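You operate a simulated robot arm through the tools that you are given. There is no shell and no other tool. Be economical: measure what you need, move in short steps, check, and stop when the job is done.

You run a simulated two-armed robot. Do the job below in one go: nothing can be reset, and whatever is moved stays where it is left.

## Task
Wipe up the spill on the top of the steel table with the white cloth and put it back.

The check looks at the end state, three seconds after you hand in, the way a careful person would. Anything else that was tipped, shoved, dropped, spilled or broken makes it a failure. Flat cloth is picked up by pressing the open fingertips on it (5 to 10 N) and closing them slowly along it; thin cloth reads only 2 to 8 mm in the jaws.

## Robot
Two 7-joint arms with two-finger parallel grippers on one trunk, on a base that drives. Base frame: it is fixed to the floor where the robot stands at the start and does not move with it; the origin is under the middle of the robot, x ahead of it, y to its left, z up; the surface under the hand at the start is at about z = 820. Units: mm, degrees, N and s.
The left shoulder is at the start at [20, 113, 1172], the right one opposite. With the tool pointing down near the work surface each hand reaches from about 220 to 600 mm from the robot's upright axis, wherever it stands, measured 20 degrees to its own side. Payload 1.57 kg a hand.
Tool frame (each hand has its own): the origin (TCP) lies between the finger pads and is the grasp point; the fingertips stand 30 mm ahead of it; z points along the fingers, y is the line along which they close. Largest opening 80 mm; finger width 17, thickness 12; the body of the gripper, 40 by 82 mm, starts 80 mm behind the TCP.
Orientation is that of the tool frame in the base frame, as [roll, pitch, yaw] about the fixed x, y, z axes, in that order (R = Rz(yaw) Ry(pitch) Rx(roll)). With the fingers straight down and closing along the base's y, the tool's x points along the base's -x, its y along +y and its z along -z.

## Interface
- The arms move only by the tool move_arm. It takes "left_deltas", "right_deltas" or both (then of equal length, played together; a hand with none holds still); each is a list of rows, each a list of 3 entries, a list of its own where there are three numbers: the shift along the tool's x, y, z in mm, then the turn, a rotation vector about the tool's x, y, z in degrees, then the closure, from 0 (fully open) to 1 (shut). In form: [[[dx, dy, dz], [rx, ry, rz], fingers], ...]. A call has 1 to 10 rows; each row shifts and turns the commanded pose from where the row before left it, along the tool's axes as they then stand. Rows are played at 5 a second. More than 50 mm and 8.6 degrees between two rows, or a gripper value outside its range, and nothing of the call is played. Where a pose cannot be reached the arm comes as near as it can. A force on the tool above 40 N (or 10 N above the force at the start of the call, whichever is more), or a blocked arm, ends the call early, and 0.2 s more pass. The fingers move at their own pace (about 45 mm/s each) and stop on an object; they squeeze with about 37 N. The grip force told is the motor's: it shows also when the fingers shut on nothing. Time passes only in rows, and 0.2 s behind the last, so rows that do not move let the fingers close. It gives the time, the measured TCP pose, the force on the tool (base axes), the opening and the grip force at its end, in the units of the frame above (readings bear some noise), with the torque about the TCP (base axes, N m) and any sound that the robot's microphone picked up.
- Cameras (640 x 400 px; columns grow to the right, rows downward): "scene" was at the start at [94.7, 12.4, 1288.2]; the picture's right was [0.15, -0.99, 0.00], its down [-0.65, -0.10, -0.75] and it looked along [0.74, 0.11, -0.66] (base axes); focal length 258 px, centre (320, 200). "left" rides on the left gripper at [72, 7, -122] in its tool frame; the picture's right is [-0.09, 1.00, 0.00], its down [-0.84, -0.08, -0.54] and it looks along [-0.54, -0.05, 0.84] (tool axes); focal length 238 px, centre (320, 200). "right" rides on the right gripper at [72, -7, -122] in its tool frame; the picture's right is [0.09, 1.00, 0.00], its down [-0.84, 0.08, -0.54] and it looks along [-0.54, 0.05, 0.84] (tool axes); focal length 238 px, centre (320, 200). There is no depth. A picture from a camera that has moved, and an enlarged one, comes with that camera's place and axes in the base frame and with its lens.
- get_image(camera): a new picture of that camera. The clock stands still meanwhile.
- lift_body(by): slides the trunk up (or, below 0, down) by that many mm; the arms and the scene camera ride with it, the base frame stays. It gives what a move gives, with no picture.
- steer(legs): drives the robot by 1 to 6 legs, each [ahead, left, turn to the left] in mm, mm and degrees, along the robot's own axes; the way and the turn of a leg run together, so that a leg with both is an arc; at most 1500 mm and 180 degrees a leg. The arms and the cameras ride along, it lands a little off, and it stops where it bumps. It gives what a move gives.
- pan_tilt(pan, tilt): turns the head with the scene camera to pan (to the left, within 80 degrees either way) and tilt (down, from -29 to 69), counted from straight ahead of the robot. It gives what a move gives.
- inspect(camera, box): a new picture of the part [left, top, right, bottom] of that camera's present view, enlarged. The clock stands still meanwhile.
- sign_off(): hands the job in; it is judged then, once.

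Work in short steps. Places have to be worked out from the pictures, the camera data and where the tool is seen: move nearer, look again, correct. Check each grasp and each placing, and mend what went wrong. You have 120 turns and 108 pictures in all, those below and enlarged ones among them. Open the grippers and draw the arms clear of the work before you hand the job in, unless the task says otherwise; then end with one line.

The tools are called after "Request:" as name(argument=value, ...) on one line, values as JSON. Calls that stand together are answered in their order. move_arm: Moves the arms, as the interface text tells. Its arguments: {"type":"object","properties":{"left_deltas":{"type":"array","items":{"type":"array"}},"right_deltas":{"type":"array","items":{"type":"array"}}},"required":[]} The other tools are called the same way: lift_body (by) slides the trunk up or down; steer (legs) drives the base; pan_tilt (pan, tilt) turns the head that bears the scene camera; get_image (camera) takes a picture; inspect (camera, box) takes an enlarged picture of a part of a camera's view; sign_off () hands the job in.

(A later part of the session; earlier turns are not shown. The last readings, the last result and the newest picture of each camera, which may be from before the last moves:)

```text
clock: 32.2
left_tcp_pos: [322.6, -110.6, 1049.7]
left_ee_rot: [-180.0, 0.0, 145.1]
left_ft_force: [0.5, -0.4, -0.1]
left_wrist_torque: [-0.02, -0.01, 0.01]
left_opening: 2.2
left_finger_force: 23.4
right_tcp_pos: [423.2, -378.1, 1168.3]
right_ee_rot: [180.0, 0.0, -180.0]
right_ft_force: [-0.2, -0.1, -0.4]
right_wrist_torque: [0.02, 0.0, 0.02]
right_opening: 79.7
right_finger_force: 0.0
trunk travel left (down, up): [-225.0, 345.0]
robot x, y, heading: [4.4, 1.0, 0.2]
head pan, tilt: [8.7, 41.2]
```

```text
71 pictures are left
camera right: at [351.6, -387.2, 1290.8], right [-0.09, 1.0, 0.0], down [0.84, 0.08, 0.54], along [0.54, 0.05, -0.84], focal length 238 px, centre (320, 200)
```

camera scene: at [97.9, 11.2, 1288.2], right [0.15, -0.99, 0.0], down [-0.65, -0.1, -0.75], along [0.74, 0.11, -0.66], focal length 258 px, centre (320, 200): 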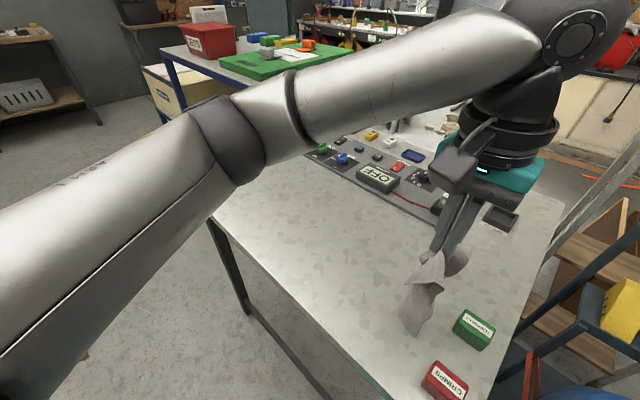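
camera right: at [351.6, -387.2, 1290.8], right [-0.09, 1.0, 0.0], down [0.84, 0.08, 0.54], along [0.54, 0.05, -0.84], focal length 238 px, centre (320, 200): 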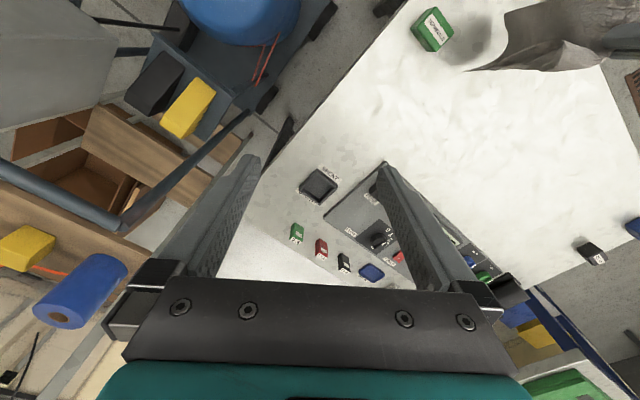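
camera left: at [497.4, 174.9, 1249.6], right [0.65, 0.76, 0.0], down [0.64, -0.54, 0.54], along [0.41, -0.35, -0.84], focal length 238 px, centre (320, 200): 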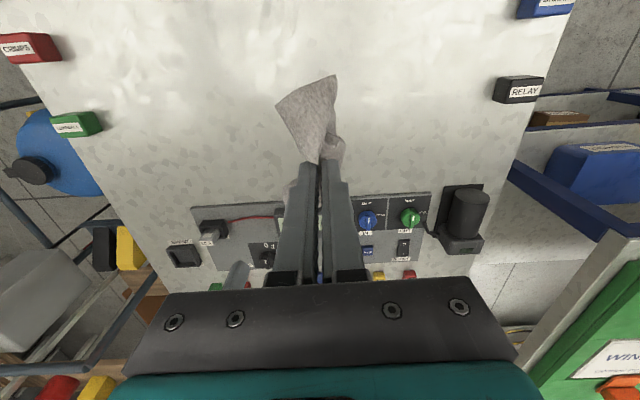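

The lower edge is close to the table near its original place. I enlarge the cloth to see how it hangs.

Request:
inspect(camera="scene", box=[360, 220, 520, 360])

Request:
get_image(camera="left")

```text
2.86 times, centred on (440, 290) of scene
camera zoom: at [97.9, 11.2, 1288.2], right [0.15, -0.99, 0.0], down [-0.65, -0.1, -0.75], along [0.74, 0.11, -0.66], focal length 736 px, centre (-23, -57)
```

zoom: 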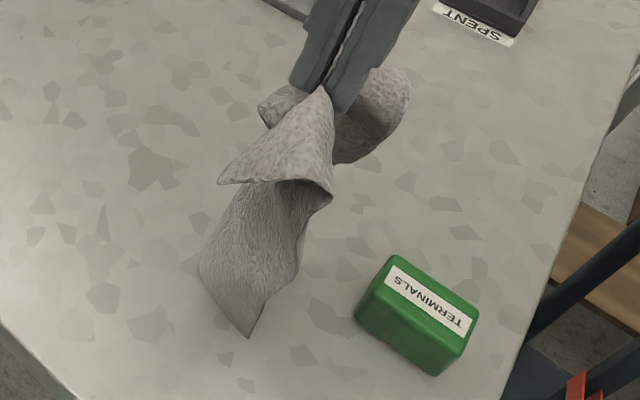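

```text
69 pictures are left
camera left: at [266.4, -62.9, 1169.3], right [0.65, 0.76, 0.0], down [0.64, -0.54, 0.54], along [0.41, -0.35, -0.84], focal length 238 px, centre (320, 200)
```

left: 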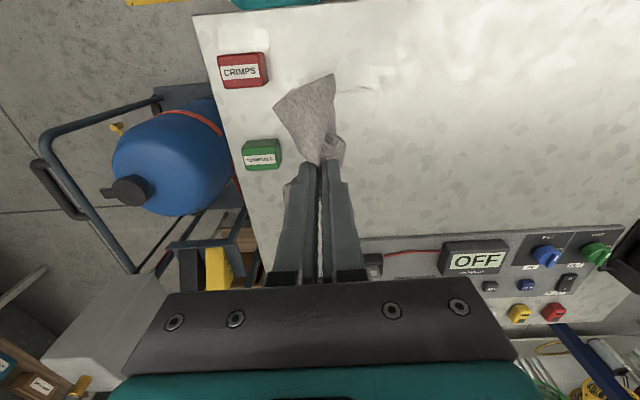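

The cloth hangs gathered, with its lower edge just short of the original end. I lower it and lay it down in an arc toward the spill-side end, letting drag flatten it.

Request:
move_arm(left_deltas=[[[0, 0, 25], [0, 0, 0], 1], [[0, 10, 20], [0, 0, 0], 1], [[0, 15, 20], [0, 0, 0], 1], [[0, 20, 20], [0, 0, 0], 1], [[0, 22, 20], [0, 0, 0], 1], [[0, 25, 20], [0, 0, 0], 1], [[0, 28, 20], [0, 0, 0], 1]])

Request:
get_image(camera="scene")

Request:
get_image(camera="left")

```text
clock: 33.8
left_tcp_pos: [391.3, -12.2, 903.2]
left_ee_rot: [-180.0, 0.0, 144.9]
left_ft_force: [-0.4, 0.0, 0.1]
left_wrist_torque: [0.01, 0.0, 0.01]
left_opening: 2.3
left_finger_force: 23.8
right_tcp_pos: [422.7, -378.4, 1169.8]
right_ee_rot: [180.0, 0.1, -179.9]
right_ft_force: [0.3, -0.2, 0.6]
right_wrist_torque: [0.01, 0.01, -0.01]
right_opening: 79.9
right_finger_force: 0.1
trunk travel left (down, up): [-225.0, 345.0]
robot x, y, heading: [-0.8, -0.0, 0.1]
head pan, tilt: [8.7, 41.2]
```

```text
68 pictures are left
camera scene: at [98.0, 11.4, 1288.2], right [0.15, -0.99, 0.0], down [-0.65, -0.1, -0.75], along [0.74, 0.11, -0.66], focal length 258 px, centre (320, 200)
```

scene: 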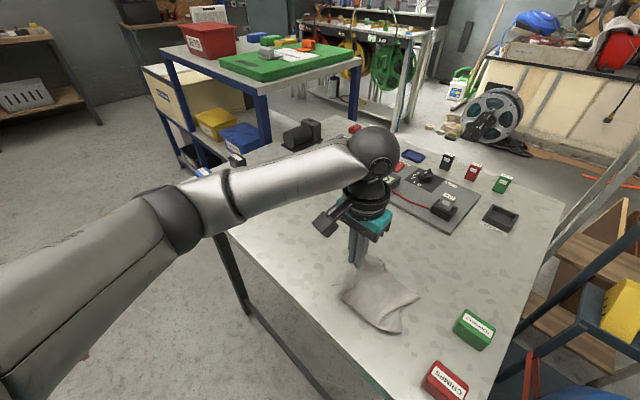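

```text
67 pictures are left
camera left: at [336.5, 36.1, 1023.9], right [0.65, 0.76, 0.0], down [0.64, -0.54, 0.54], along [0.41, -0.35, -0.84], focal length 238 px, centre (320, 200)
```

left: 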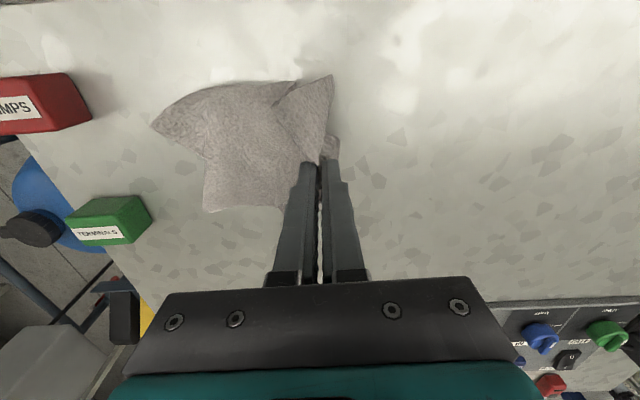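

It is laying out well on the right line. I continue the arc to the end, low over the table.

Request:
move_arm(left_deltas=[[[0, 25, 12], [0, 0, 0], 1], [[0, 25, 12], [0, 0, 0], 1], [[0, 20, 10], [0, 0, 0], 1], [[0, 16, 6], [0, 0, 0], 1]])

Request:
get_image(camera="left")

Request:
inspect(camera="scene", box=[260, 200, 500, 350])

```text
clock: 34.8
left_tcp_pos: [442.1, 58.3, 864.0]
left_ee_rot: [-180.0, 0.0, 145.2]
left_ft_force: [-0.5, -0.3, 0.7]
left_wrist_torque: [-0.04, 0.08, -0.03]
left_opening: 2.1
left_finger_force: 23.9
right_tcp_pos: [423.0, -378.9, 1167.8]
right_ee_rot: [179.9, 0.0, -179.9]
right_ft_force: [0.2, 0.1, 0.6]
right_wrist_torque: [-0.02, 0.04, 0.02]
right_opening: 80.1
right_finger_force: 0.0
trunk travel left (down, up): [-225.0, 345.0]
robot x, y, heading: [3.3, -2.9, 0.3]
head pan, tilt: [8.7, 41.2]
```

```text
66 pictures are left
camera left: at [386.4, 106.4, 984.1], right [0.65, 0.76, 0.0], down [0.64, -0.54, 0.54], along [0.41, -0.35, -0.84], focal length 238 px, centre (320, 200)
```

left: 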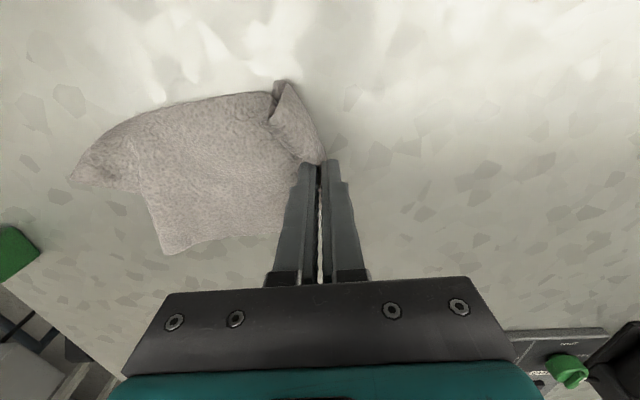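

```text
2.67 times, centred on (380, 275) of scene
camera zoom: at [97.9, 11.2, 1288.2], right [0.15, -0.99, 0.0], down [-0.65, -0.1, -0.75], along [0.74, 0.11, -0.66], focal length 687 px, centre (160, 0)
```

zoom: 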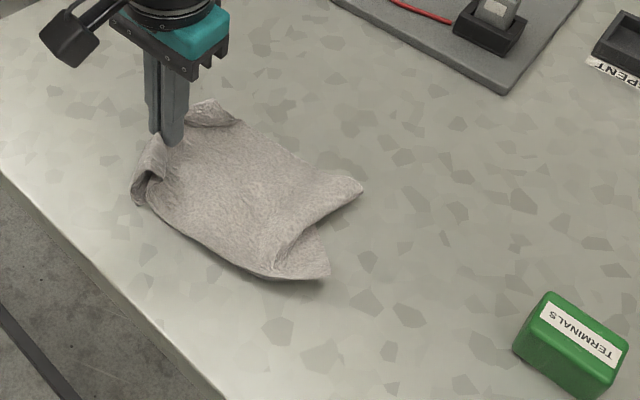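

The cloth lies about in place, but its spill-side tail is curled back and one far corner is folded. I set it down, release, and look.

Request:
move_arm(left_deltas=[[[0, 4, 6], [0, 0, 0], 1], [[0, 0, 3], [0, 0, 0], 1], [[0, 0, 0], [0, 0, 0], 0.85], [[0, 0, 0], [0, 0, 0], 0.7], [[0, 0, 0], [0, 0, 0], 0.6], [[0, 0, -15], [0, 0, 0], 0.6], [[0, 0, -30], [0, 0, 0], 0.6], [[0, 0, -40], [0, 0, 0], 0.6], [[0, 0, -40], [0, 0, 0], 0.6], [[40, 0, -20], [0, 0, 0], 0.6]])

Request:
get_image(camera="left")

Request:
inspect(camera="scene", box=[260, 200, 500, 350])

```text
clock: 37.0
left_tcp_pos: [408.7, 84.9, 1000.0]
left_ee_rot: [-179.9, 0.0, 145.0]
left_ft_force: [0.2, 0.5, -0.2]
left_wrist_torque: [0.04, -0.02, 0.0]
left_opening: 32.1
left_finger_force: 0.0
right_tcp_pos: [421.3, -377.8, 1168.9]
right_ee_rot: [-180.0, -0.1, -179.8]
right_ft_force: [-0.2, -0.2, 0.5]
right_wrist_torque: [-0.02, -0.02, -0.04]
right_opening: 80.1
right_finger_force: 0.1
trunk travel left (down, up): [-225.0, 345.0]
robot x, y, heading: [3.8, -2.0, 0.1]
head pan, tilt: [8.7, 41.2]
```

```text
64 pictures are left
camera left: at [353.6, 132.1, 1120.5], right [0.65, 0.76, 0.0], down [0.64, -0.54, 0.54], along [0.41, -0.35, -0.84], focal length 238 px, centre (320, 200)
```

left: 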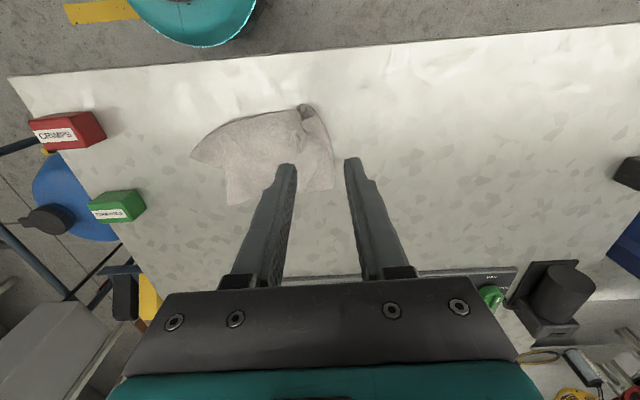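

```text
2.67 times, centred on (380, 275) of scene
camera zoom: at [97.3, 11.7, 1288.3], right [0.15, -0.99, 0.0], down [-0.65, -0.1, -0.75], along [0.74, 0.11, -0.66], focal length 687 px, centre (160, 0)
```

zoom: 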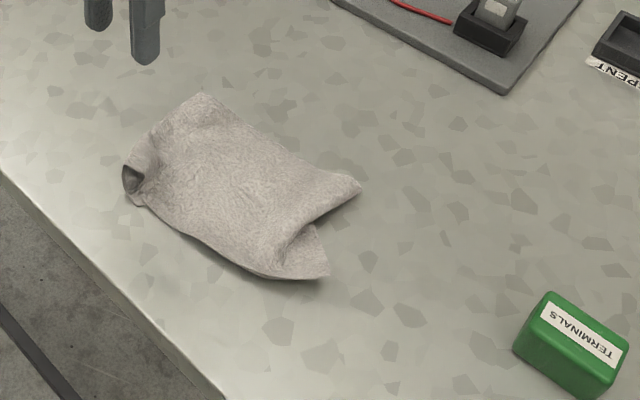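

The cloth is folded at both ends. I look closer at the folds before spreading it.

Request:
inspect(camera="left", box=[170, 90, 350, 215])

Request:
inspect(camera="scene", box=[295, 225, 405, 310])

```text
3.20 times, centred on (260, 152) of left
camera zoom: at [353.6, 132.1, 1120.5], right [0.65, 0.76, 0.0], down [0.64, -0.54, 0.54], along [0.41, -0.35, -0.84], focal length 763 px, centre (512, 352)
```

zoom: 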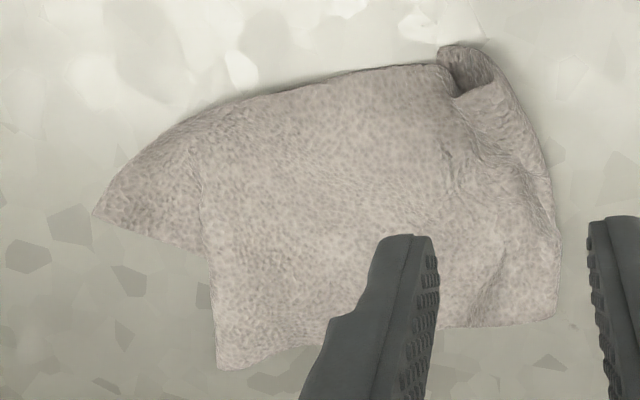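

```text
4.71 times, centred on (350, 268) of scene
camera zoom: at [97.3, 11.7, 1288.3], right [0.15, -0.99, 0.0], down [-0.65, -0.1, -0.75], along [0.74, 0.11, -0.66], focal length 1212 px, centre (179, -118)
```

zoom: 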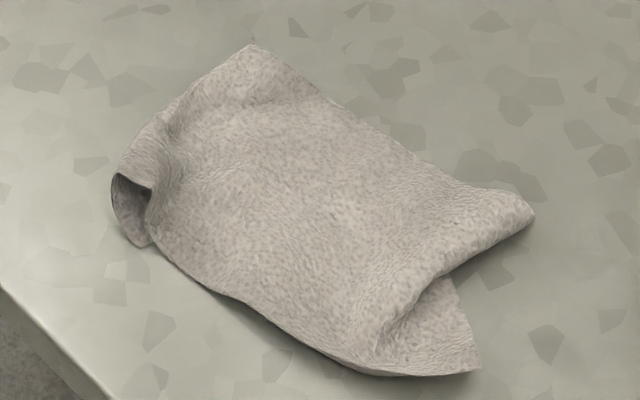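

The CD end is tucked under, with a tip showing near (340,-77), and the AB tail is curled under too. I will pull that tip out with the right hand while the left pins the other end, so first I turn the right hand.

Request:
move_arm(right_deltas=[[[0, 0, 15], [0, 0, -7.86], 0.3], [[0, 0, 15], [0, 0, -7.86], 0.65], [[0, 0, 15], [0, 0, -7.86], 0.65], [[0, 0, 15], [0, 0, -7.86], 0.65], [[0, 0, 15], [0, 0, -7.86], 0.65], [[0, 0, 15], [0, 0, -7.86], 0.65], [[0, 0, 15], [0, 0, -7.84], 0.65]])

Request:
move_arm(right_deltas=[[[-31.5, 34.7, 15], [0, 0, 0], 0.65], [[-31.5, 34.7, 15], [0, 0, 0], 0.65], [[-31.5, 34.7, 15], [0, 0, 0], 0.65], [[-31.5, 34.7, 15], [0, 0, 0], 0.65], [[-31.5, 34.7, 15], [0, 0, 0], 0.65], [[-31.5, 34.7, 15], [0, 0, 0], 0.65], [[-31.5, 34.7, 15], [0, 0, 0], 0.65]])

Request:
get_image(camera="right")

Request:
get_image(camera="scene")

```text
clock: 38.6
left_tcp_pos: [407.1, 84.4, 1000.4]
left_ee_rot: [179.8, 0.1, 145.1]
left_ft_force: [-0.2, -0.7, 0.2]
left_wrist_torque: [0.0, -0.03, -0.02]
left_opening: 32.2
left_finger_force: 0.1
right_tcp_pos: [327.3, -212.4, 1064.0]
right_ee_rot: [-180.0, 0.1, -124.9]
right_ft_force: [-0.8, 0.2, 0.4]
right_wrist_torque: [-0.01, -0.08, 0.02]
right_opening: 28.0
right_finger_force: 0.0
right hand out of reach, approached as far as the arm can: row 2, 3, 4, 5, 6, 7
trunk travel left (down, up): [-225.0, 345.0]
robot x, y, heading: [5.7, -0.4, -0.1]
head pan, tilt: [8.7, 41.2]
```

```text
clock: 40.2
left_tcp_pos: [410.2, 85.1, 1000.2]
left_ee_rot: [-180.0, 0.1, 145.1]
left_ft_force: [0.1, 0.5, -0.2]
left_wrist_torque: [0.01, 0.02, -0.02]
left_opening: 32.0
left_finger_force: 0.1
right_tcp_pos: [257.9, 108.4, 957.4]
right_ee_rot: [-180.0, 0.0, -125.0]
right_ft_force: [0.0, 0.0, 0.1]
right_wrist_torque: [0.03, 0.01, 0.01]
right_opening: 28.1
right_finger_force: 0.0
trunk travel left (down, up): [-225.0, 345.0]
robot x, y, heading: [1.9, -1.0, 0.0]
head pan, tilt: [8.7, 41.2]
```

```text
60 pictures are left
camera right: at [220.8, 44.9, 1079.1], right [-0.87, 0.5, 0.0], down [0.42, 0.73, 0.54], along [0.27, 0.47, -0.84], focal length 238 px, centre (320, 200)
```

right: 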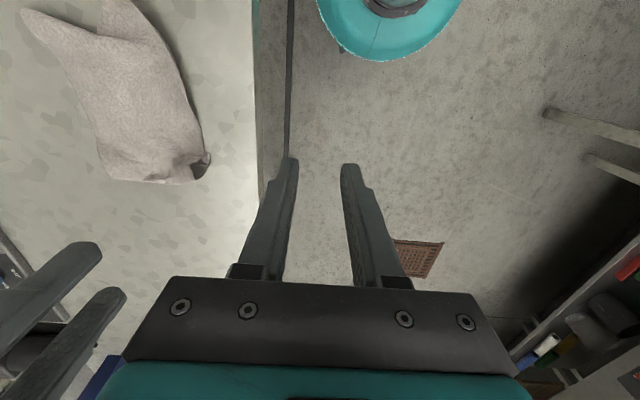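

```text
59 pictures are left
camera scene: at [97.8, 11.7, 1288.2], right [0.15, -0.99, 0.0], down [-0.65, -0.1, -0.75], along [0.74, 0.11, -0.66], focal length 258 px, centre (320, 200)
```

scene: 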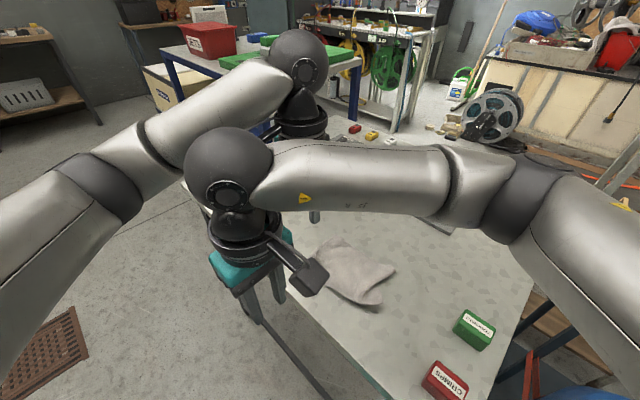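

The turn shifted the right hand while out of reach, so it went past the target, but touched nothing. I bring it back over the folded tip.

Request:
move_arm(right_deltas=[[[21, -42.4, 0], [0, 0, 0], 0.65], [[21, -42.4, 0], [0, 0, 0], 0.65], [[21, -42.4, 0], [0, 0, 0], 0.65], [[21, -42.4, 0], [0, 0, 0], 0.65], [[0, 0, 30], [0, 0, 0], 0.65]])

Request:
get_image(camera="right")

Request:
get_image(camera="left")

```text
clock: 41.4
left_tcp_pos: [409.8, 84.8, 998.9]
left_ee_rot: [180.0, 0.0, 145.1]
left_ft_force: [1.1, 0.2, 0.2]
left_wrist_torque: [-0.02, 0.0, 0.05]
left_opening: 32.0
left_finger_force: 0.1
right_tcp_pos: [347.8, -58.8, 927.7]
right_ee_rot: [-180.0, 0.0, -124.8]
right_ft_force: [0.9, 1.1, 0.1]
right_wrist_torque: [0.01, 0.0, 0.0]
right_opening: 27.9
right_finger_force: 0.0
trunk travel left (down, up): [-225.0, 345.0]
robot x, y, heading: [2.2, -3.2, 0.0]
head pan, tilt: [8.7, 41.2]
```

```text
58 pictures are left
camera right: at [312.4, -122.8, 1049.5], right [-0.87, 0.49, 0.0], down [0.42, 0.73, 0.54], along [0.27, 0.47, -0.84], focal length 238 px, centre (320, 200)
```

right: 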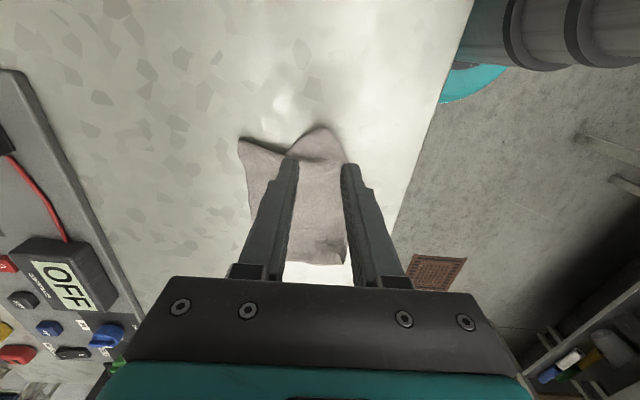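

```text
57 pictures are left
camera left: at [354.4, 131.5, 1120.1], right [0.65, 0.76, 0.0], down [0.64, -0.54, 0.54], along [0.41, -0.35, -0.84], focal length 238 px, centre (320, 200)
```

left: 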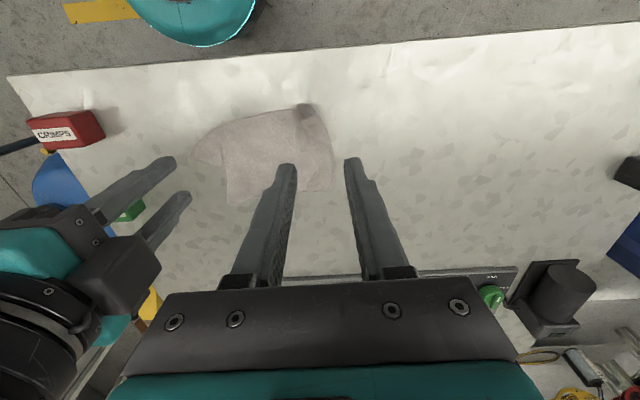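

Request:
inspect(camera="right", box=[220, 100, 400, 212])

```text
3.56 times, centred on (310, 156) of right
camera zoom: at [312.4, -122.8, 1049.5], right [-0.87, 0.49, 0.0], down [0.42, 0.73, 0.54], along [0.27, 0.47, -0.84], focal length 848 px, centre (356, 356)
```

zoom: 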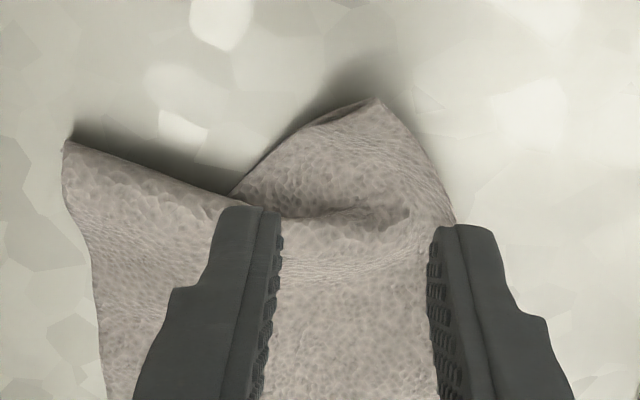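

The tip is cloth corner D, coming from under a crease about 35 mm behind it. I narrow the right fingers, align on the tip, and press down.

Request:
move_arm(right_deltas=[[[-3, 2.6, 20], [0, 0, 0], 0.8], [[0, 0, 25], [0, 0, 0], 0.8], [[0, 0, 18], [0, 0, 0], 0.8], [[0, 0, 7], [0, 0, 0], 0.8], [[0, 0, 3], [0, 0, 0], 0.8], [[0, 0, 2], [0, 0, 0], 0.8]])

Request:
inspect(camera="right", box=[220, 80, 420, 205])

```text
clock: 42.8
left_tcp_pos: [410.0, 83.9, 998.4]
left_ee_rot: [180.0, 0.0, 145.0]
left_ft_force: [0.3, -0.7, 1.6]
left_wrist_torque: [0.01, -0.04, -0.02]
left_opening: 32.1
left_finger_force: 0.1
right_tcp_pos: [346.8, -54.2, 853.8]
right_ee_rot: [180.0, 0.0, -124.9]
right_ft_force: [0.6, 0.9, -0.1]
right_wrist_torque: [-0.02, 0.01, 0.04]
right_opening: 15.8
right_finger_force: 0.0
trunk travel left (down, up): [-225.0, 345.0]
robot x, y, heading: [0.8, -0.7, 0.4]
head pan, tilt: [8.7, 41.2]
```

```text
3.20 times, centred on (320, 142) of right
camera zoom: at [310.9, -118.3, 974.7], right [-0.87, 0.49, 0.0], down [0.42, 0.73, 0.54], along [0.27, 0.47, -0.84], focal length 763 px, centre (320, 384)
```

zoom: 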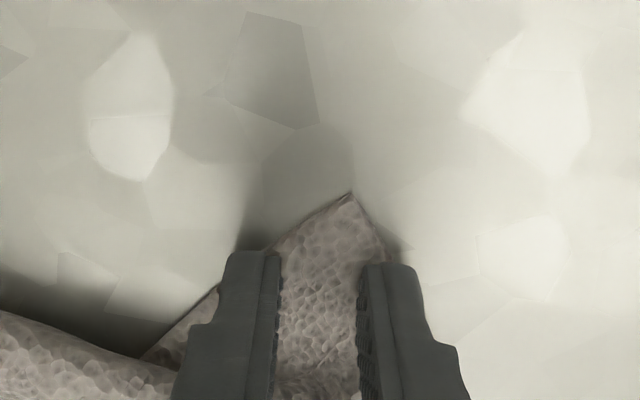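

Alignment on the tip is good, with no contact yet. I press a little more and close slowly.

Request:
move_arm(right_deltas=[[[0, 0, 2], [0, 0, 0], 0.8], [[0, 0, 1.5], [0, 0, 0], 0.8], [[0, 0, 0], [0, 0, 0], 0.8], [[0, 0, 0], [0, 0, 0], 0.84], [[0, 0, 0], [0, 0, 0], 0.88], [[0, 0, 0], [0, 0, 0], 0.92], [[0, 0, 0], [0, 0, 0], 0.96], [[0, 0, 0], [0, 0, 0], 1], [[0, 0, 0], [0, 0, 0], 1], [[0, 0, 0], [0, 0, 0], 1]])

Request:
inspect(camera="right", box=[220, 80, 420, 205])

```text
clock: 45.0
left_tcp_pos: [409.2, 85.3, 1000.9]
left_ee_rot: [180.0, 0.1, 145.1]
left_ft_force: [-0.1, -0.5, 0.0]
left_wrist_torque: [-0.02, -0.01, 0.02]
left_opening: 32.1
left_finger_force: 0.1
right_tcp_pos: [347.4, -53.9, 852.1]
right_ee_rot: [-179.9, 0.2, -124.9]
right_ft_force: [0.6, -0.2, 30.7]
right_wrist_torque: [-0.09, -0.04, -0.01]
right_opening: 0.2
right_finger_force: 21.2
trunk travel left (down, up): [-225.0, 345.0]
robot x, y, heading: [2.5, 0.3, -0.2]
head pan, tilt: [8.7, 41.2]
```

```text
3.20 times, centred on (320, 142) of right
camera zoom: at [310.6, -117.9, 973.1], right [-0.87, 0.5, 0.0], down [0.41, 0.73, 0.55], along [0.27, 0.47, -0.84], focal length 763 px, centre (320, 384)
```

zoom: 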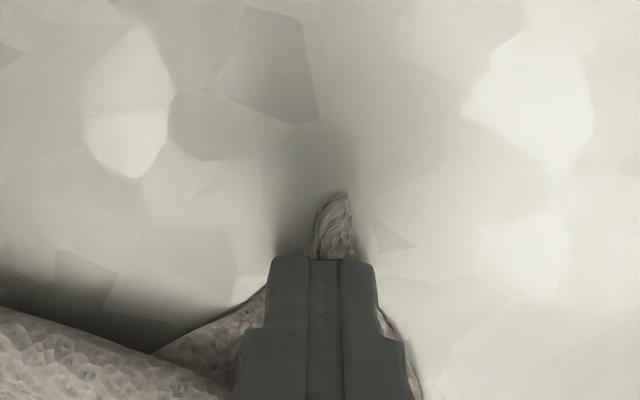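

The opening reads 0.2 mm, so the grip is doubtful although the tip has bunched. I test it with a small lift and pull outward.

Request:
move_arm(right_deltas=[[[0, 0, -4], [0, 0, 0], 1], [[8, 0, -3], [0, 0, 0], 1], [[10, 0, 0], [0, 0, 0], 1]])

Request:
get_image(camera="right")

```text
clock: 45.8
left_tcp_pos: [409.9, 83.1, 1000.0]
left_ee_rot: [-180.0, -0.1, 145.1]
left_ft_force: [0.4, 0.5, 0.2]
left_wrist_torque: [-0.02, 0.02, 0.01]
left_opening: 32.3
left_finger_force: 0.0
right_tcp_pos: [335.5, -70.0, 855.3]
right_ee_rot: [179.9, -0.1, -125.0]
right_ft_force: [-0.6, 0.0, 0.1]
right_wrist_torque: [0.0, -0.01, 0.01]
right_opening: 0.2
right_finger_force: 21.4
trunk travel left (down, up): [-225.0, 345.0]
robot x, y, heading: [3.0, 1.6, 0.4]
head pan, tilt: [8.7, 41.2]
```

```text
53 pictures are left
camera right: at [300.4, -133.7, 977.7], right [-0.87, 0.5, 0.0], down [0.42, 0.73, 0.54], along [0.27, 0.47, -0.84], focal length 238 px, centre (320, 200)
```

right: 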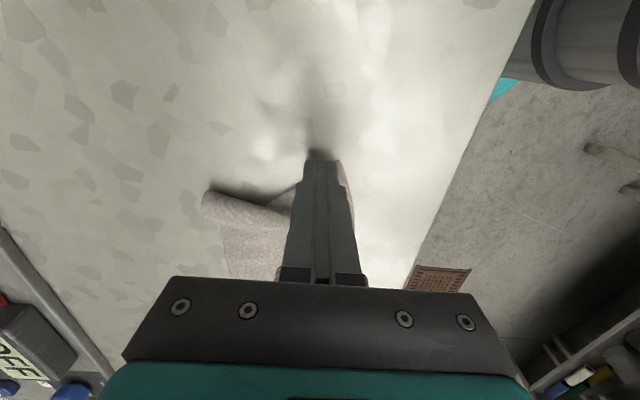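

It slipped out. I raise, open wider, and look at the tip again.

Request:
move_arm(right_deltas=[[[0, 0, -20], [0, 0, 0], 0.9], [[0, 0, -20], [0, 0, 0], 0.68], [[0, 0, 0], [0, 0, 0], 0.68]])

Request:
inspect(camera="right", box=[200, 90, 400, 215])

```text
clock: 46.6
left_tcp_pos: [409.1, 85.3, 999.5]
left_ee_rot: [180.0, -0.1, 145.1]
left_ft_force: [2.1, -0.3, -0.4]
left_wrist_torque: [0.0, -0.01, 0.01]
left_opening: 31.7
left_finger_force: 0.0
right_tcp_pos: [336.6, -69.4, 896.5]
right_ee_rot: [179.9, 0.0, -124.9]
right_ft_force: [0.9, 1.0, 0.2]
right_wrist_torque: [0.02, -0.01, 0.0]
right_opening: 25.6
right_finger_force: 0.0
trunk travel left (down, up): [-225.0, 345.0]
robot x, y, heading: [4.4, 0.6, 0.0]
head pan, tilt: [8.7, 41.2]
```

```text
3.20 times, centred on (300, 152) of right
camera zoom: at [300.4, -133.4, 1018.6], right [-0.87, 0.49, 0.0], down [0.42, 0.73, 0.54], along [0.27, 0.47, -0.84], focal length 763 px, centre (384, 352)
```

zoom: 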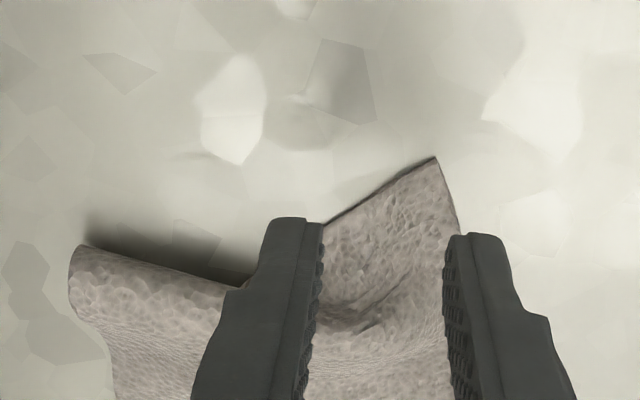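

The corner moved about 20 mm outward, so pulling works. I pinch again further in, with a wider opening.

Request:
move_arm(right_deltas=[[[-8, 5, 15], [0, 0, 0], 0.68], [[0, 0, 15], [0, 0, 0], 0.68], [[0, 0, 8], [0, 0, 0], 0.68], [[0, 0, 4], [0, 0, 0], 0.68], [[0, 0, 3], [0, 0, 0], 0.68], [[0, 0, 1], [0, 0, 0], 0.68], [[0, 0, 0], [0, 0, 0], 0.68]])

```text
clock: 48.2
left_tcp_pos: [409.2, 83.9, 999.8]
left_ee_rot: [-180.0, 0.0, 145.1]
left_ft_force: [0.6, 0.4, -0.4]
left_wrist_torque: [0.01, -0.02, 0.03]
left_opening: 32.0
left_finger_force: 0.1
right_tcp_pos: [336.6, -60.0, 850.5]
right_ee_rot: [-179.9, 0.1, -124.9]
right_ft_force: [-1.2, -0.9, 14.3]
right_wrist_torque: [-0.05, -0.15, 0.01]
right_opening: 25.4
right_finger_force: 0.0
trunk travel left (down, up): [-225.0, 345.0]
robot x, y, heading: [2.8, -4.6, -0.1]
head pan, tilt: [8.7, 41.2]
```

Contact is 14 N, so I ease off half a millimetre and close slowly.

Request:
move_arm(right_deltas=[[[0, 0, -0.5], [0, 0, 0], 0.71], [[0, 0, 0], [0, 0, 0], 0.75], [[0, 0, 0], [0, 0, 0], 0.79], [[0, 0, 0], [0, 0, 0], 0.83], [[0, 0, 0], [0, 0, 0], 0.87], [[0, 0, 0], [0, 0, 0], 0.91], [[0, 0, 0], [0, 0, 0], 0.95], [[0, 0, 0], [0, 0, 0], 1], [[0, 0, 0], [0, 0, 0], 1], [[0, 0, -6], [0, 0, 0], 1]])

Request:
inspect(camera="right", box=[200, 90, 400, 215])

```text
clock: 50.4
left_tcp_pos: [410.1, 85.4, 1000.1]
left_ee_rot: [-180.0, 0.0, 145.1]
left_ft_force: [1.5, -0.2, 0.3]
left_wrist_torque: [0.0, 0.01, -0.01]
left_opening: 32.1
left_finger_force: 0.1
right_tcp_pos: [335.2, -60.7, 856.0]
right_ee_rot: [180.0, -0.4, -125.0]
right_ft_force: [-0.4, -0.1, 0.3]
right_wrist_torque: [0.0, 0.05, 0.0]
right_opening: 1.9
right_finger_force: 23.8
trunk travel left (down, up): [-225.0, 345.0]
robot x, y, heading: [3.8, 1.4, 0.4]
head pan, tilt: [8.7, 41.2]
```

```text
3.20 times, centred on (300, 152) of right
camera zoom: at [300.7, -124.3, 977.6], right [-0.87, 0.49, 0.0], down [0.42, 0.73, 0.54], along [0.26, 0.47, -0.84], focal length 763 px, centre (384, 352)
```

zoom: 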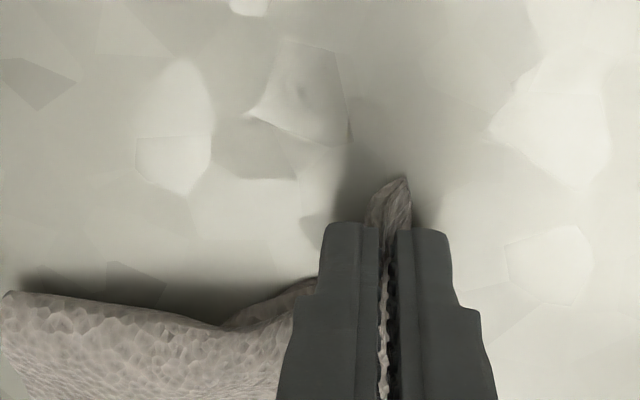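

Corner D is gripped (1.9 mm). I bring the left fingertips down on the other end to pin it before pulling.

Request:
move_arm(left_deltas=[[[-25, -7, 20], [0, 0, 0], 0.6], [[-24, -7, 30], [0, 0, 0], 0.6], [[0, 0, 40], [0, 0, 0], 0.6], [[0, 0, 35], [0, 0, 0], 0.6], [[0, 0, 14], [0, 0, 0], 0.6], [[0, 0, 5], [0, 0, 0], 0.6], [[0, 0, 3], [0, 0, 0], 0.6]])

```text
clock: 52.0
left_tcp_pos: [441.6, 46.5, 854.0]
left_ee_rot: [-180.0, 0.1, 145.1]
left_ft_force: [0.5, 0.0, 1.4]
left_wrist_torque: [-0.03, 0.03, -0.02]
left_opening: 31.8
left_finger_force: 0.1
right_tcp_pos: [337.7, -59.8, 857.1]
right_ee_rot: [-180.0, -0.1, -124.8]
right_ft_force: [0.0, 0.1, -0.5]
right_wrist_torque: [-0.02, -0.02, -0.01]
right_opening: 2.4
right_finger_force: 23.2
trunk travel left (down, up): [-225.0, 345.0]
robot x, y, heading: [3.4, -5.3, 0.0]
head pan, tilt: [8.7, 41.2]
```

A light touch so far: I press the left slightly and pull the corner outward with the right.

Request:
move_arm(left_deltas=[[[0, 0, 2], [0, 0, 0], 0.6], [[0, 0, 0], [0, 0, 0], 0.6], [[0, 0, 0], [0, 0, 0], 0.6], [[0, 0, 0], [0, 0, 0], 0.6], [[0, 0, 0], [0, 0, 0], 0.6]], right_deltas=[[[0, 0, 0], [0, 0, 0], 1], [[9, 7, 0], [0, 0, 0], 1], [[9, 7, 0], [0, 0, 0], 1], [[9, 7, 0], [0, 0, 0], 1], [[6, 6, 0], [0, 0, 0], 1]])

Request:
get_image(camera="scene")

Request:
get_image(camera="left")

Request:
get_image(camera="right")

```text
clock: 53.2
left_tcp_pos: [441.8, 43.3, 852.9]
left_ee_rot: [-180.0, 0.2, 144.9]
left_ft_force: [-7.2, -2.1, 22.4]
left_wrist_torque: [0.09, 0.04, -0.01]
left_opening: 32.4
left_finger_force: 0.1
right_tcp_pos: [296.4, -71.4, 857.9]
right_ee_rot: [-179.8, 0.3, -125.0]
right_ft_force: [9.7, 6.9, 0.2]
right_wrist_torque: [0.21, -0.31, -0.05]
right_opening: 2.0
right_finger_force: 23.9
trunk travel left (down, up): [-225.0, 345.0]
robot x, y, heading: [0.5, -3.6, 0.3]
head pan, tilt: [8.7, 41.2]
```

```text
50 pictures are left
camera scene: at [96.8, 11.3, 1288.4], right [0.15, -0.99, 0.0], down [-0.65, -0.1, -0.75], along [0.74, 0.11, -0.66], focal length 258 px, centre (320, 200)
```

scene: 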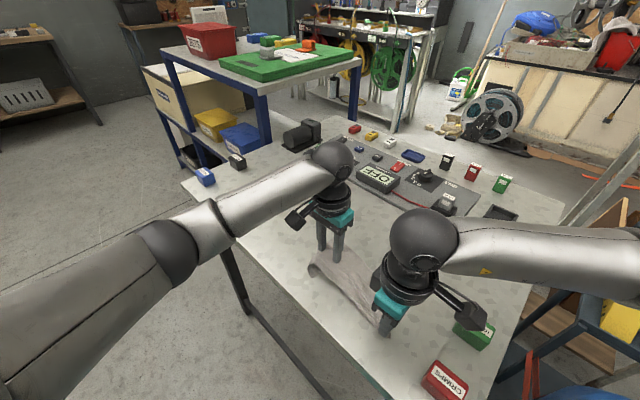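

```text
49 pictures are left
camera left: at [386.0, 91.6, 972.3], right [0.65, 0.76, 0.0], down [0.64, -0.54, 0.55], along [0.41, -0.35, -0.84], focal length 238 px, centre (320, 200)
```

left: 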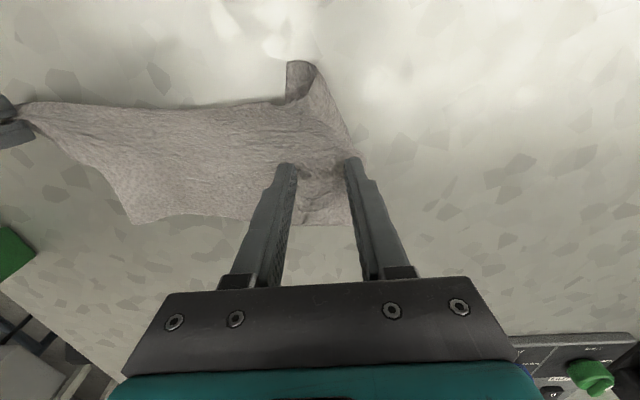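

```text
48 pictures are left
camera right: at [260.0, -135.2, 979.8], right [-0.87, 0.5, 0.0], down [0.41, 0.73, 0.55], along [0.27, 0.47, -0.84], focal length 238 px, centre (320, 200)
```

right: 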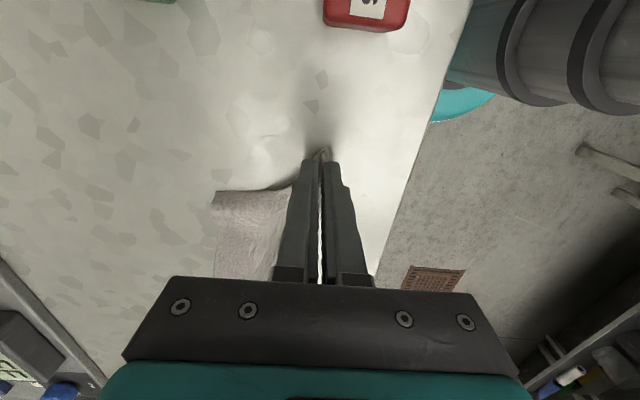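

The corner came out to its place, the cloth taut from D to the pinned end. I release the right hand and lift it away, keeping the left pinned.

Request:
move_arm(right_deltas=[[[-3, -2, 3], [0, 0, 0], 1], [[0, 0, 0], [0, 0, 0], 0.85], [[0, 0, 0], [0, 0, 0], 0.7], [[0, 0, -15], [0, 0, 0], 0.65], [[0, 0, -30], [0, 0, 0], 0.65], [[0, 0, -40], [0, 0, 0], 0.65]], left_deltas=[[[0, 0, 0], [0, 0, 0], 0.6], [[0, 0, 0], [0, 0, 0], 0.6], [[0, 0, -2], [0, 0, 0], 0.6], [[0, 0, -15], [0, 0, 0], 0.6], [[0, 0, -30], [0, 0, 0], 0.6], [[0, 0, -40], [0, 0, 0], 0.6]])

Request:
get_image(camera="left")

Request:
get_image(camera="right")

```text
clock: 54.6
left_tcp_pos: [441.9, 45.3, 937.2]
left_ee_rot: [180.0, -0.1, 145.0]
left_ft_force: [-0.6, -0.3, 0.8]
left_wrist_torque: [0.04, 0.02, -0.02]
left_opening: 32.1
left_finger_force: 0.0
right_tcp_pos: [299.7, -69.8, 939.8]
right_ee_rot: [179.9, 0.0, -125.0]
right_ft_force: [0.7, 0.8, 0.0]
right_wrist_torque: [-0.01, -0.03, 0.0]
right_opening: 27.9
right_finger_force: 0.1
trunk travel left (down, up): [-225.0, 345.0]
robot x, y, heading: [4.3, -1.3, 0.2]
head pan, tilt: [8.7, 41.2]
```

```text
47 pictures are left
camera left: at [387.2, 92.1, 1058.5], right [0.65, 0.76, 0.0], down [0.64, -0.54, 0.54], along [0.41, -0.35, -0.84], focal length 238 px, centre (320, 200)
```

left: 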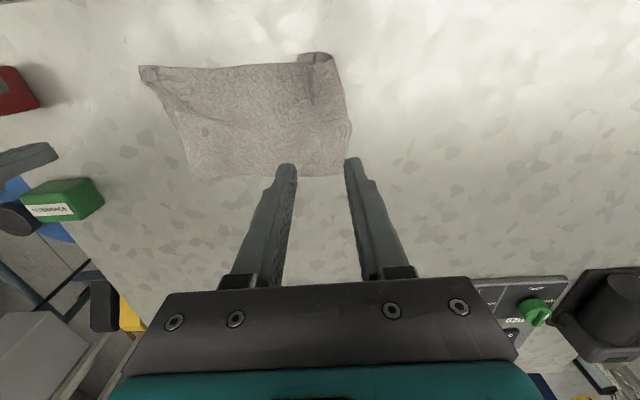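

```text
46 pictures are left
camera right: at [263.8, -134.1, 1062.0], right [-0.87, 0.5, 0.0], down [0.42, 0.73, 0.54], along [0.27, 0.47, -0.84], focal length 238 px, centre (320, 200)
```

right: 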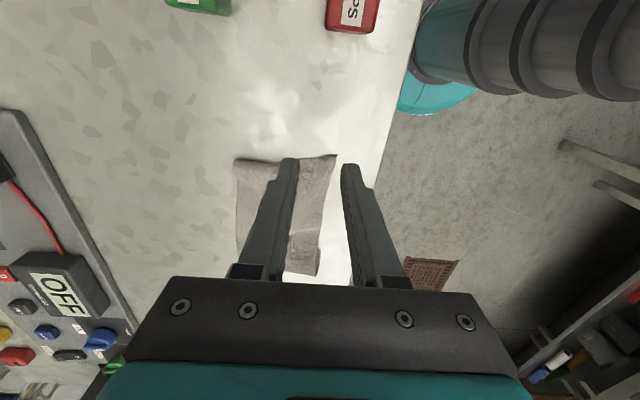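

Much flatter now, and centred on its old place. I inspect the AB end, where about 35 mm seems tucked under.

Request:
inspect(camera="left", box=[120, 30, 380, 192])

Request:
inspect(camera="scene", box=[285, 225, 425, 330])

```text
2.46 times, centred on (250, 111) of left
camera zoom: at [387.2, 92.1, 1058.5], right [0.65, 0.76, 0.0], down [0.64, -0.54, 0.54], along [0.41, -0.35, -0.84], focal length 587 px, centre (492, 419)
```

zoom: 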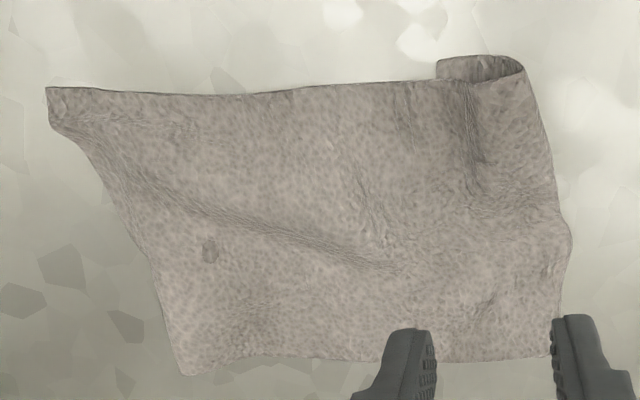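

```text
3.81 times, centred on (355, 278) of scene
camera zoom: at [97.7, 11.2, 1288.2], right [0.15, -0.99, 0.0], down [-0.65, -0.1, -0.75], along [0.74, 0.11, -0.66], focal length 981 px, centre (187, -95)
```

zoom: 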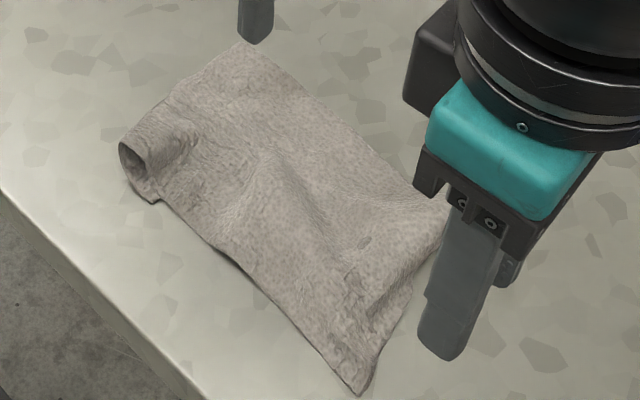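

The AB tail (about 35 mm) is folded under. I pinch the top layer behind it with the left hand, so I can lift and let the tail drop free.

Request:
move_arm(left_deltas=[[[4, -18, 20], [0, 0, 0], 0.5], [[4, -18, 20], [0, 0, 0], 0.5], [[0, 0, 25], [0, 0, 0], 0.5], [[0, 0, 12], [0, 0, 0], 0.5], [[0, 0, 5], [0, 0, 0], 0.5], [[0, 0, 2.5], [0, 0, 0], 0.5], [[0, 0, 1], [0, 0, 0], 0.5]])

```text
clock: 56.2
left_tcp_pos: [415.7, 20.5, 851.8]
left_ee_rot: [180.0, 0.0, 145.0]
left_ft_force: [0.5, 0.3, 2.5]
left_wrist_torque: [0.03, -0.05, 0.0]
left_opening: 40.1
left_finger_force: 0.0
right_tcp_pos: [299.1, -70.3, 939.3]
right_ee_rot: [-180.0, 0.0, -124.9]
right_ft_force: [0.0, -1.1, 0.0]
right_wrist_torque: [0.0, 0.01, 0.04]
right_opening: 27.9
right_finger_force: 0.0
trunk travel left (down, up): [-225.0, 345.0]
robot x, y, heading: [3.2, -3.7, 0.1]
head pan, tilt: [8.7, 41.2]
```

Contact has just begun. I press 1 mm more, close slowly, then lift a little.

Request:
move_arm(left_deltas=[[[0, 0, 1], [0, 0, 0], 0.5], [[0, 0, 0], [0, 0, 0], 0.57], [[0, 0, 0], [0, 0, 0], 0.64], [[0, 0, 0], [0, 0, 0], 0.71], [[0, 0, 0], [0, 0, 0], 0.78], [[0, 0, 0], [0, 0, 0], 0.85], [[0, 0, 0], [0, 0, 0], 0.92], [[0, 0, 0], [0, 0, 0], 1], [[0, 0, 0], [0, 0, 0], 1], [[0, 0, -20], [0, 0, 0], 1]])

Request:
get_image(camera="left")

```text
clock: 58.4
left_tcp_pos: [413.8, 20.5, 870.1]
left_ee_rot: [-180.0, -0.4, 145.0]
left_ft_force: [-0.6, 0.3, -0.5]
left_wrist_torque: [0.02, -0.03, -0.03]
left_opening: 2.9
left_finger_force: 24.1
right_tcp_pos: [300.1, -70.7, 940.0]
right_ee_rot: [-180.0, -0.1, -125.1]
right_ft_force: [0.1, -0.2, -0.7]
right_wrist_torque: [0.01, -0.04, -0.03]
right_opening: 28.2
right_finger_force: 0.1
trunk travel left (down, up): [-225.0, 345.0]
robot x, y, heading: [3.7, -1.0, -0.0]
head pan, tilt: [8.7, 41.2]
```

```text
43 pictures are left
camera left: at [359.5, 67.2, 990.5], right [0.65, 0.76, 0.0], down [0.64, -0.54, 0.54], along [0.41, -0.35, -0.84], focal length 238 px, centre (320, 200)
```

left: 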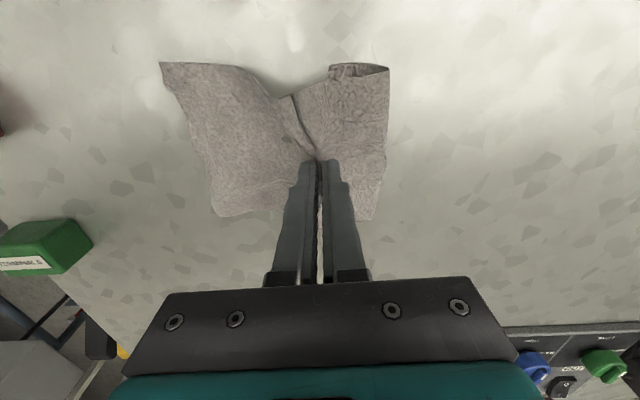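

Gripped with the tail still folded under. I lift 100 mm while moving toward the spill side, so the tail hangs free.

Request:
move_arm(left_deltas=[[[0, 0, -30], [0, 0, 0], 1], [[0, 10, -30], [0, 0, 0], 1], [[0, 25, -30], [0, 0, 0], 1], [[0, 30, -20], [0, 0, 0], 1], [[0, 15, 0], [0, 0, 0], 1], [[0, 0, 0], [0, 0, 0], 1]])

Request:
get_image(camera="left")

Request:
inspect(camera="scene", box=[260, 190, 460, 315])

```text
clock: 59.8
left_tcp_pos: [461.0, 85.5, 982.2]
left_ee_rot: [-180.0, 0.0, 145.1]
left_ft_force: [0.1, 0.7, -0.2]
left_wrist_torque: [-0.01, 0.0, -0.03]
left_opening: 3.1
left_finger_force: 23.8
right_tcp_pos: [298.2, -68.8, 940.6]
right_ee_rot: [-180.0, 0.0, -125.0]
right_ft_force: [0.0, -0.2, 0.6]
right_wrist_torque: [-0.01, 0.01, 0.0]
right_opening: 28.1
right_finger_force: 0.0
trunk travel left (down, up): [-225.0, 345.0]
robot x, y, heading: [1.2, -0.7, -0.0]
head pan, tilt: [8.7, 41.2]
```

```text
42 pictures are left
camera left: at [405.9, 133.2, 1102.2], right [0.65, 0.76, 0.0], down [0.64, -0.54, 0.54], along [0.41, -0.35, -0.84], focal length 238 px, centre (320, 200)
```

left: 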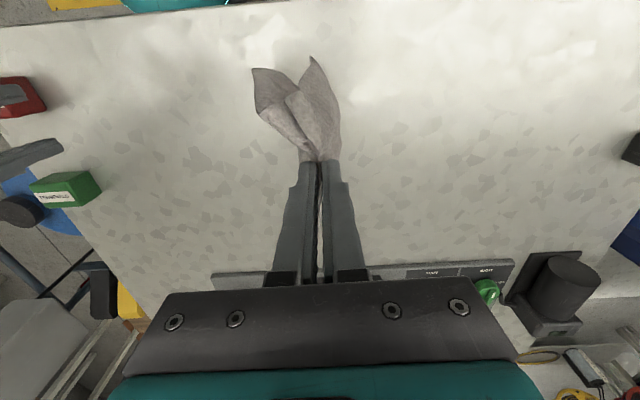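

```text
3.20 times, centred on (360, 252) of scene
camera zoom: at [97.9, 11.1, 1288.2], right [0.15, -0.99, 0.0], down [-0.65, -0.1, -0.75], along [0.74, 0.11, -0.66], focal length 824 px, centre (192, 32)
```

zoom: 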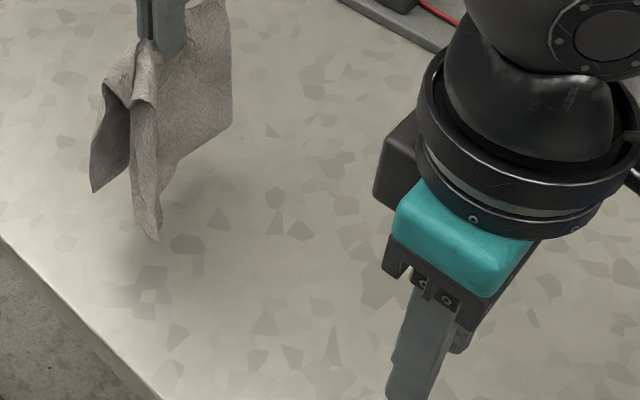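

The cloth now hangs as two flaps from the pinch. I will lay the CD flap down again, then hold the CD end with the right hand and lower both together so the AB tail trails outward. First I lay the CD flap down.

Request:
move_arm(left_deltas=[[[0, -35, 0], [0, 0, 0], 1], [[0, -30, 0], [0, 0, 0], 1], [[0, -20, 0], [0, 0, 0], 1], [[0, 0, 0], [0, 0, 0], 1], [[0, 10, 25], [0, 0, 0], 1], [[0, 20, 25], [0, 0, 0], 1], [[0, 25, 25], [0, 0, 0], 1], [[0, 25, 20], [0, 0, 0], 1], [[0, 25, 15], [0, 0, 0], 1]])

Request:
get_image(camera="left")

Request:
inspect(camera="scene", box=[260, 190, 460, 315])

Request:
get_image(camera="right")

```text
clock: 61.8
left_tcp_pos: [473.7, 103.3, 869.9]
left_ee_rot: [-180.0, 0.0, 145.1]
left_ft_force: [0.2, -0.9, -0.1]
left_wrist_torque: [0.0, -0.02, 0.0]
left_opening: 2.8
left_finger_force: 24.2
right_tcp_pos: [298.9, -70.2, 939.8]
right_ee_rot: [-179.9, 0.0, -124.9]
right_ft_force: [-0.5, 0.2, -0.1]
right_wrist_torque: [-0.01, -0.01, 0.0]
right_opening: 27.9
right_finger_force: 0.0
trunk travel left (down, up): [-225.0, 345.0]
robot x, y, heading: [3.2, 0.6, 0.1]
head pan, tilt: [8.7, 41.2]
```

```text
40 pictures are left
camera left: at [417.6, 150.4, 990.8], right [0.65, 0.76, 0.0], down [0.64, -0.54, 0.54], along [0.41, -0.35, -0.84], focal length 238 px, centre (320, 200)
```

left: 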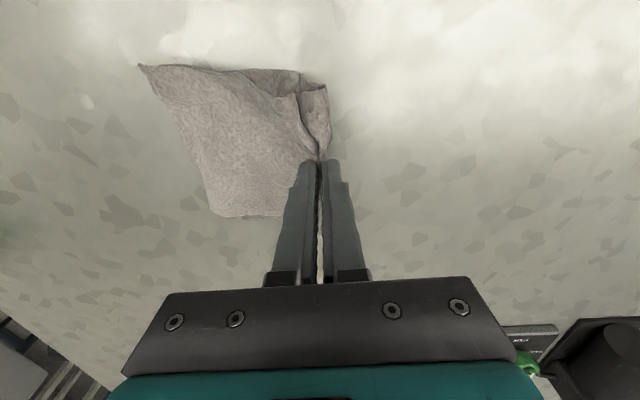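

```text
3.20 times, centred on (360, 252) of scene
camera zoom: at [98.0, 11.2, 1288.2], right [0.15, -0.99, 0.0], down [-0.65, -0.1, -0.75], along [0.74, 0.11, -0.66], focal length 824 px, centre (192, 32)
```

zoom: 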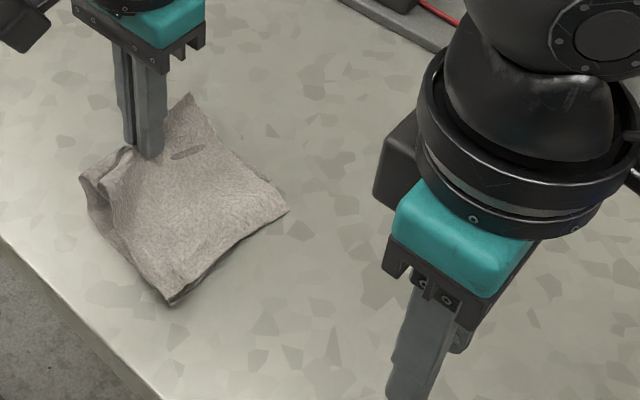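

```text
38 pictures are left
camera right: at [264.0, -133.9, 1061.6], right [-0.87, 0.49, 0.0], down [0.42, 0.73, 0.54], along [0.27, 0.47, -0.84], focal length 238 px, centre (320, 200)
```

right: 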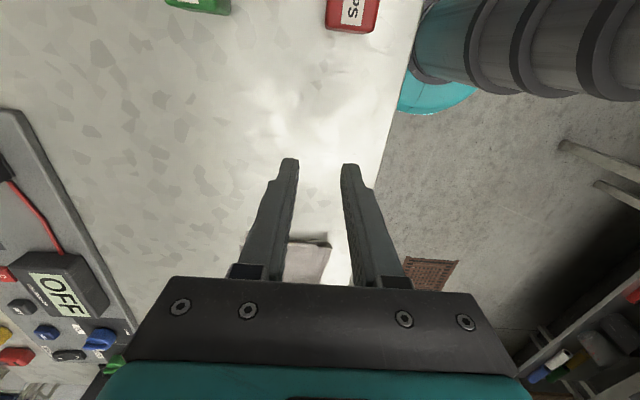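

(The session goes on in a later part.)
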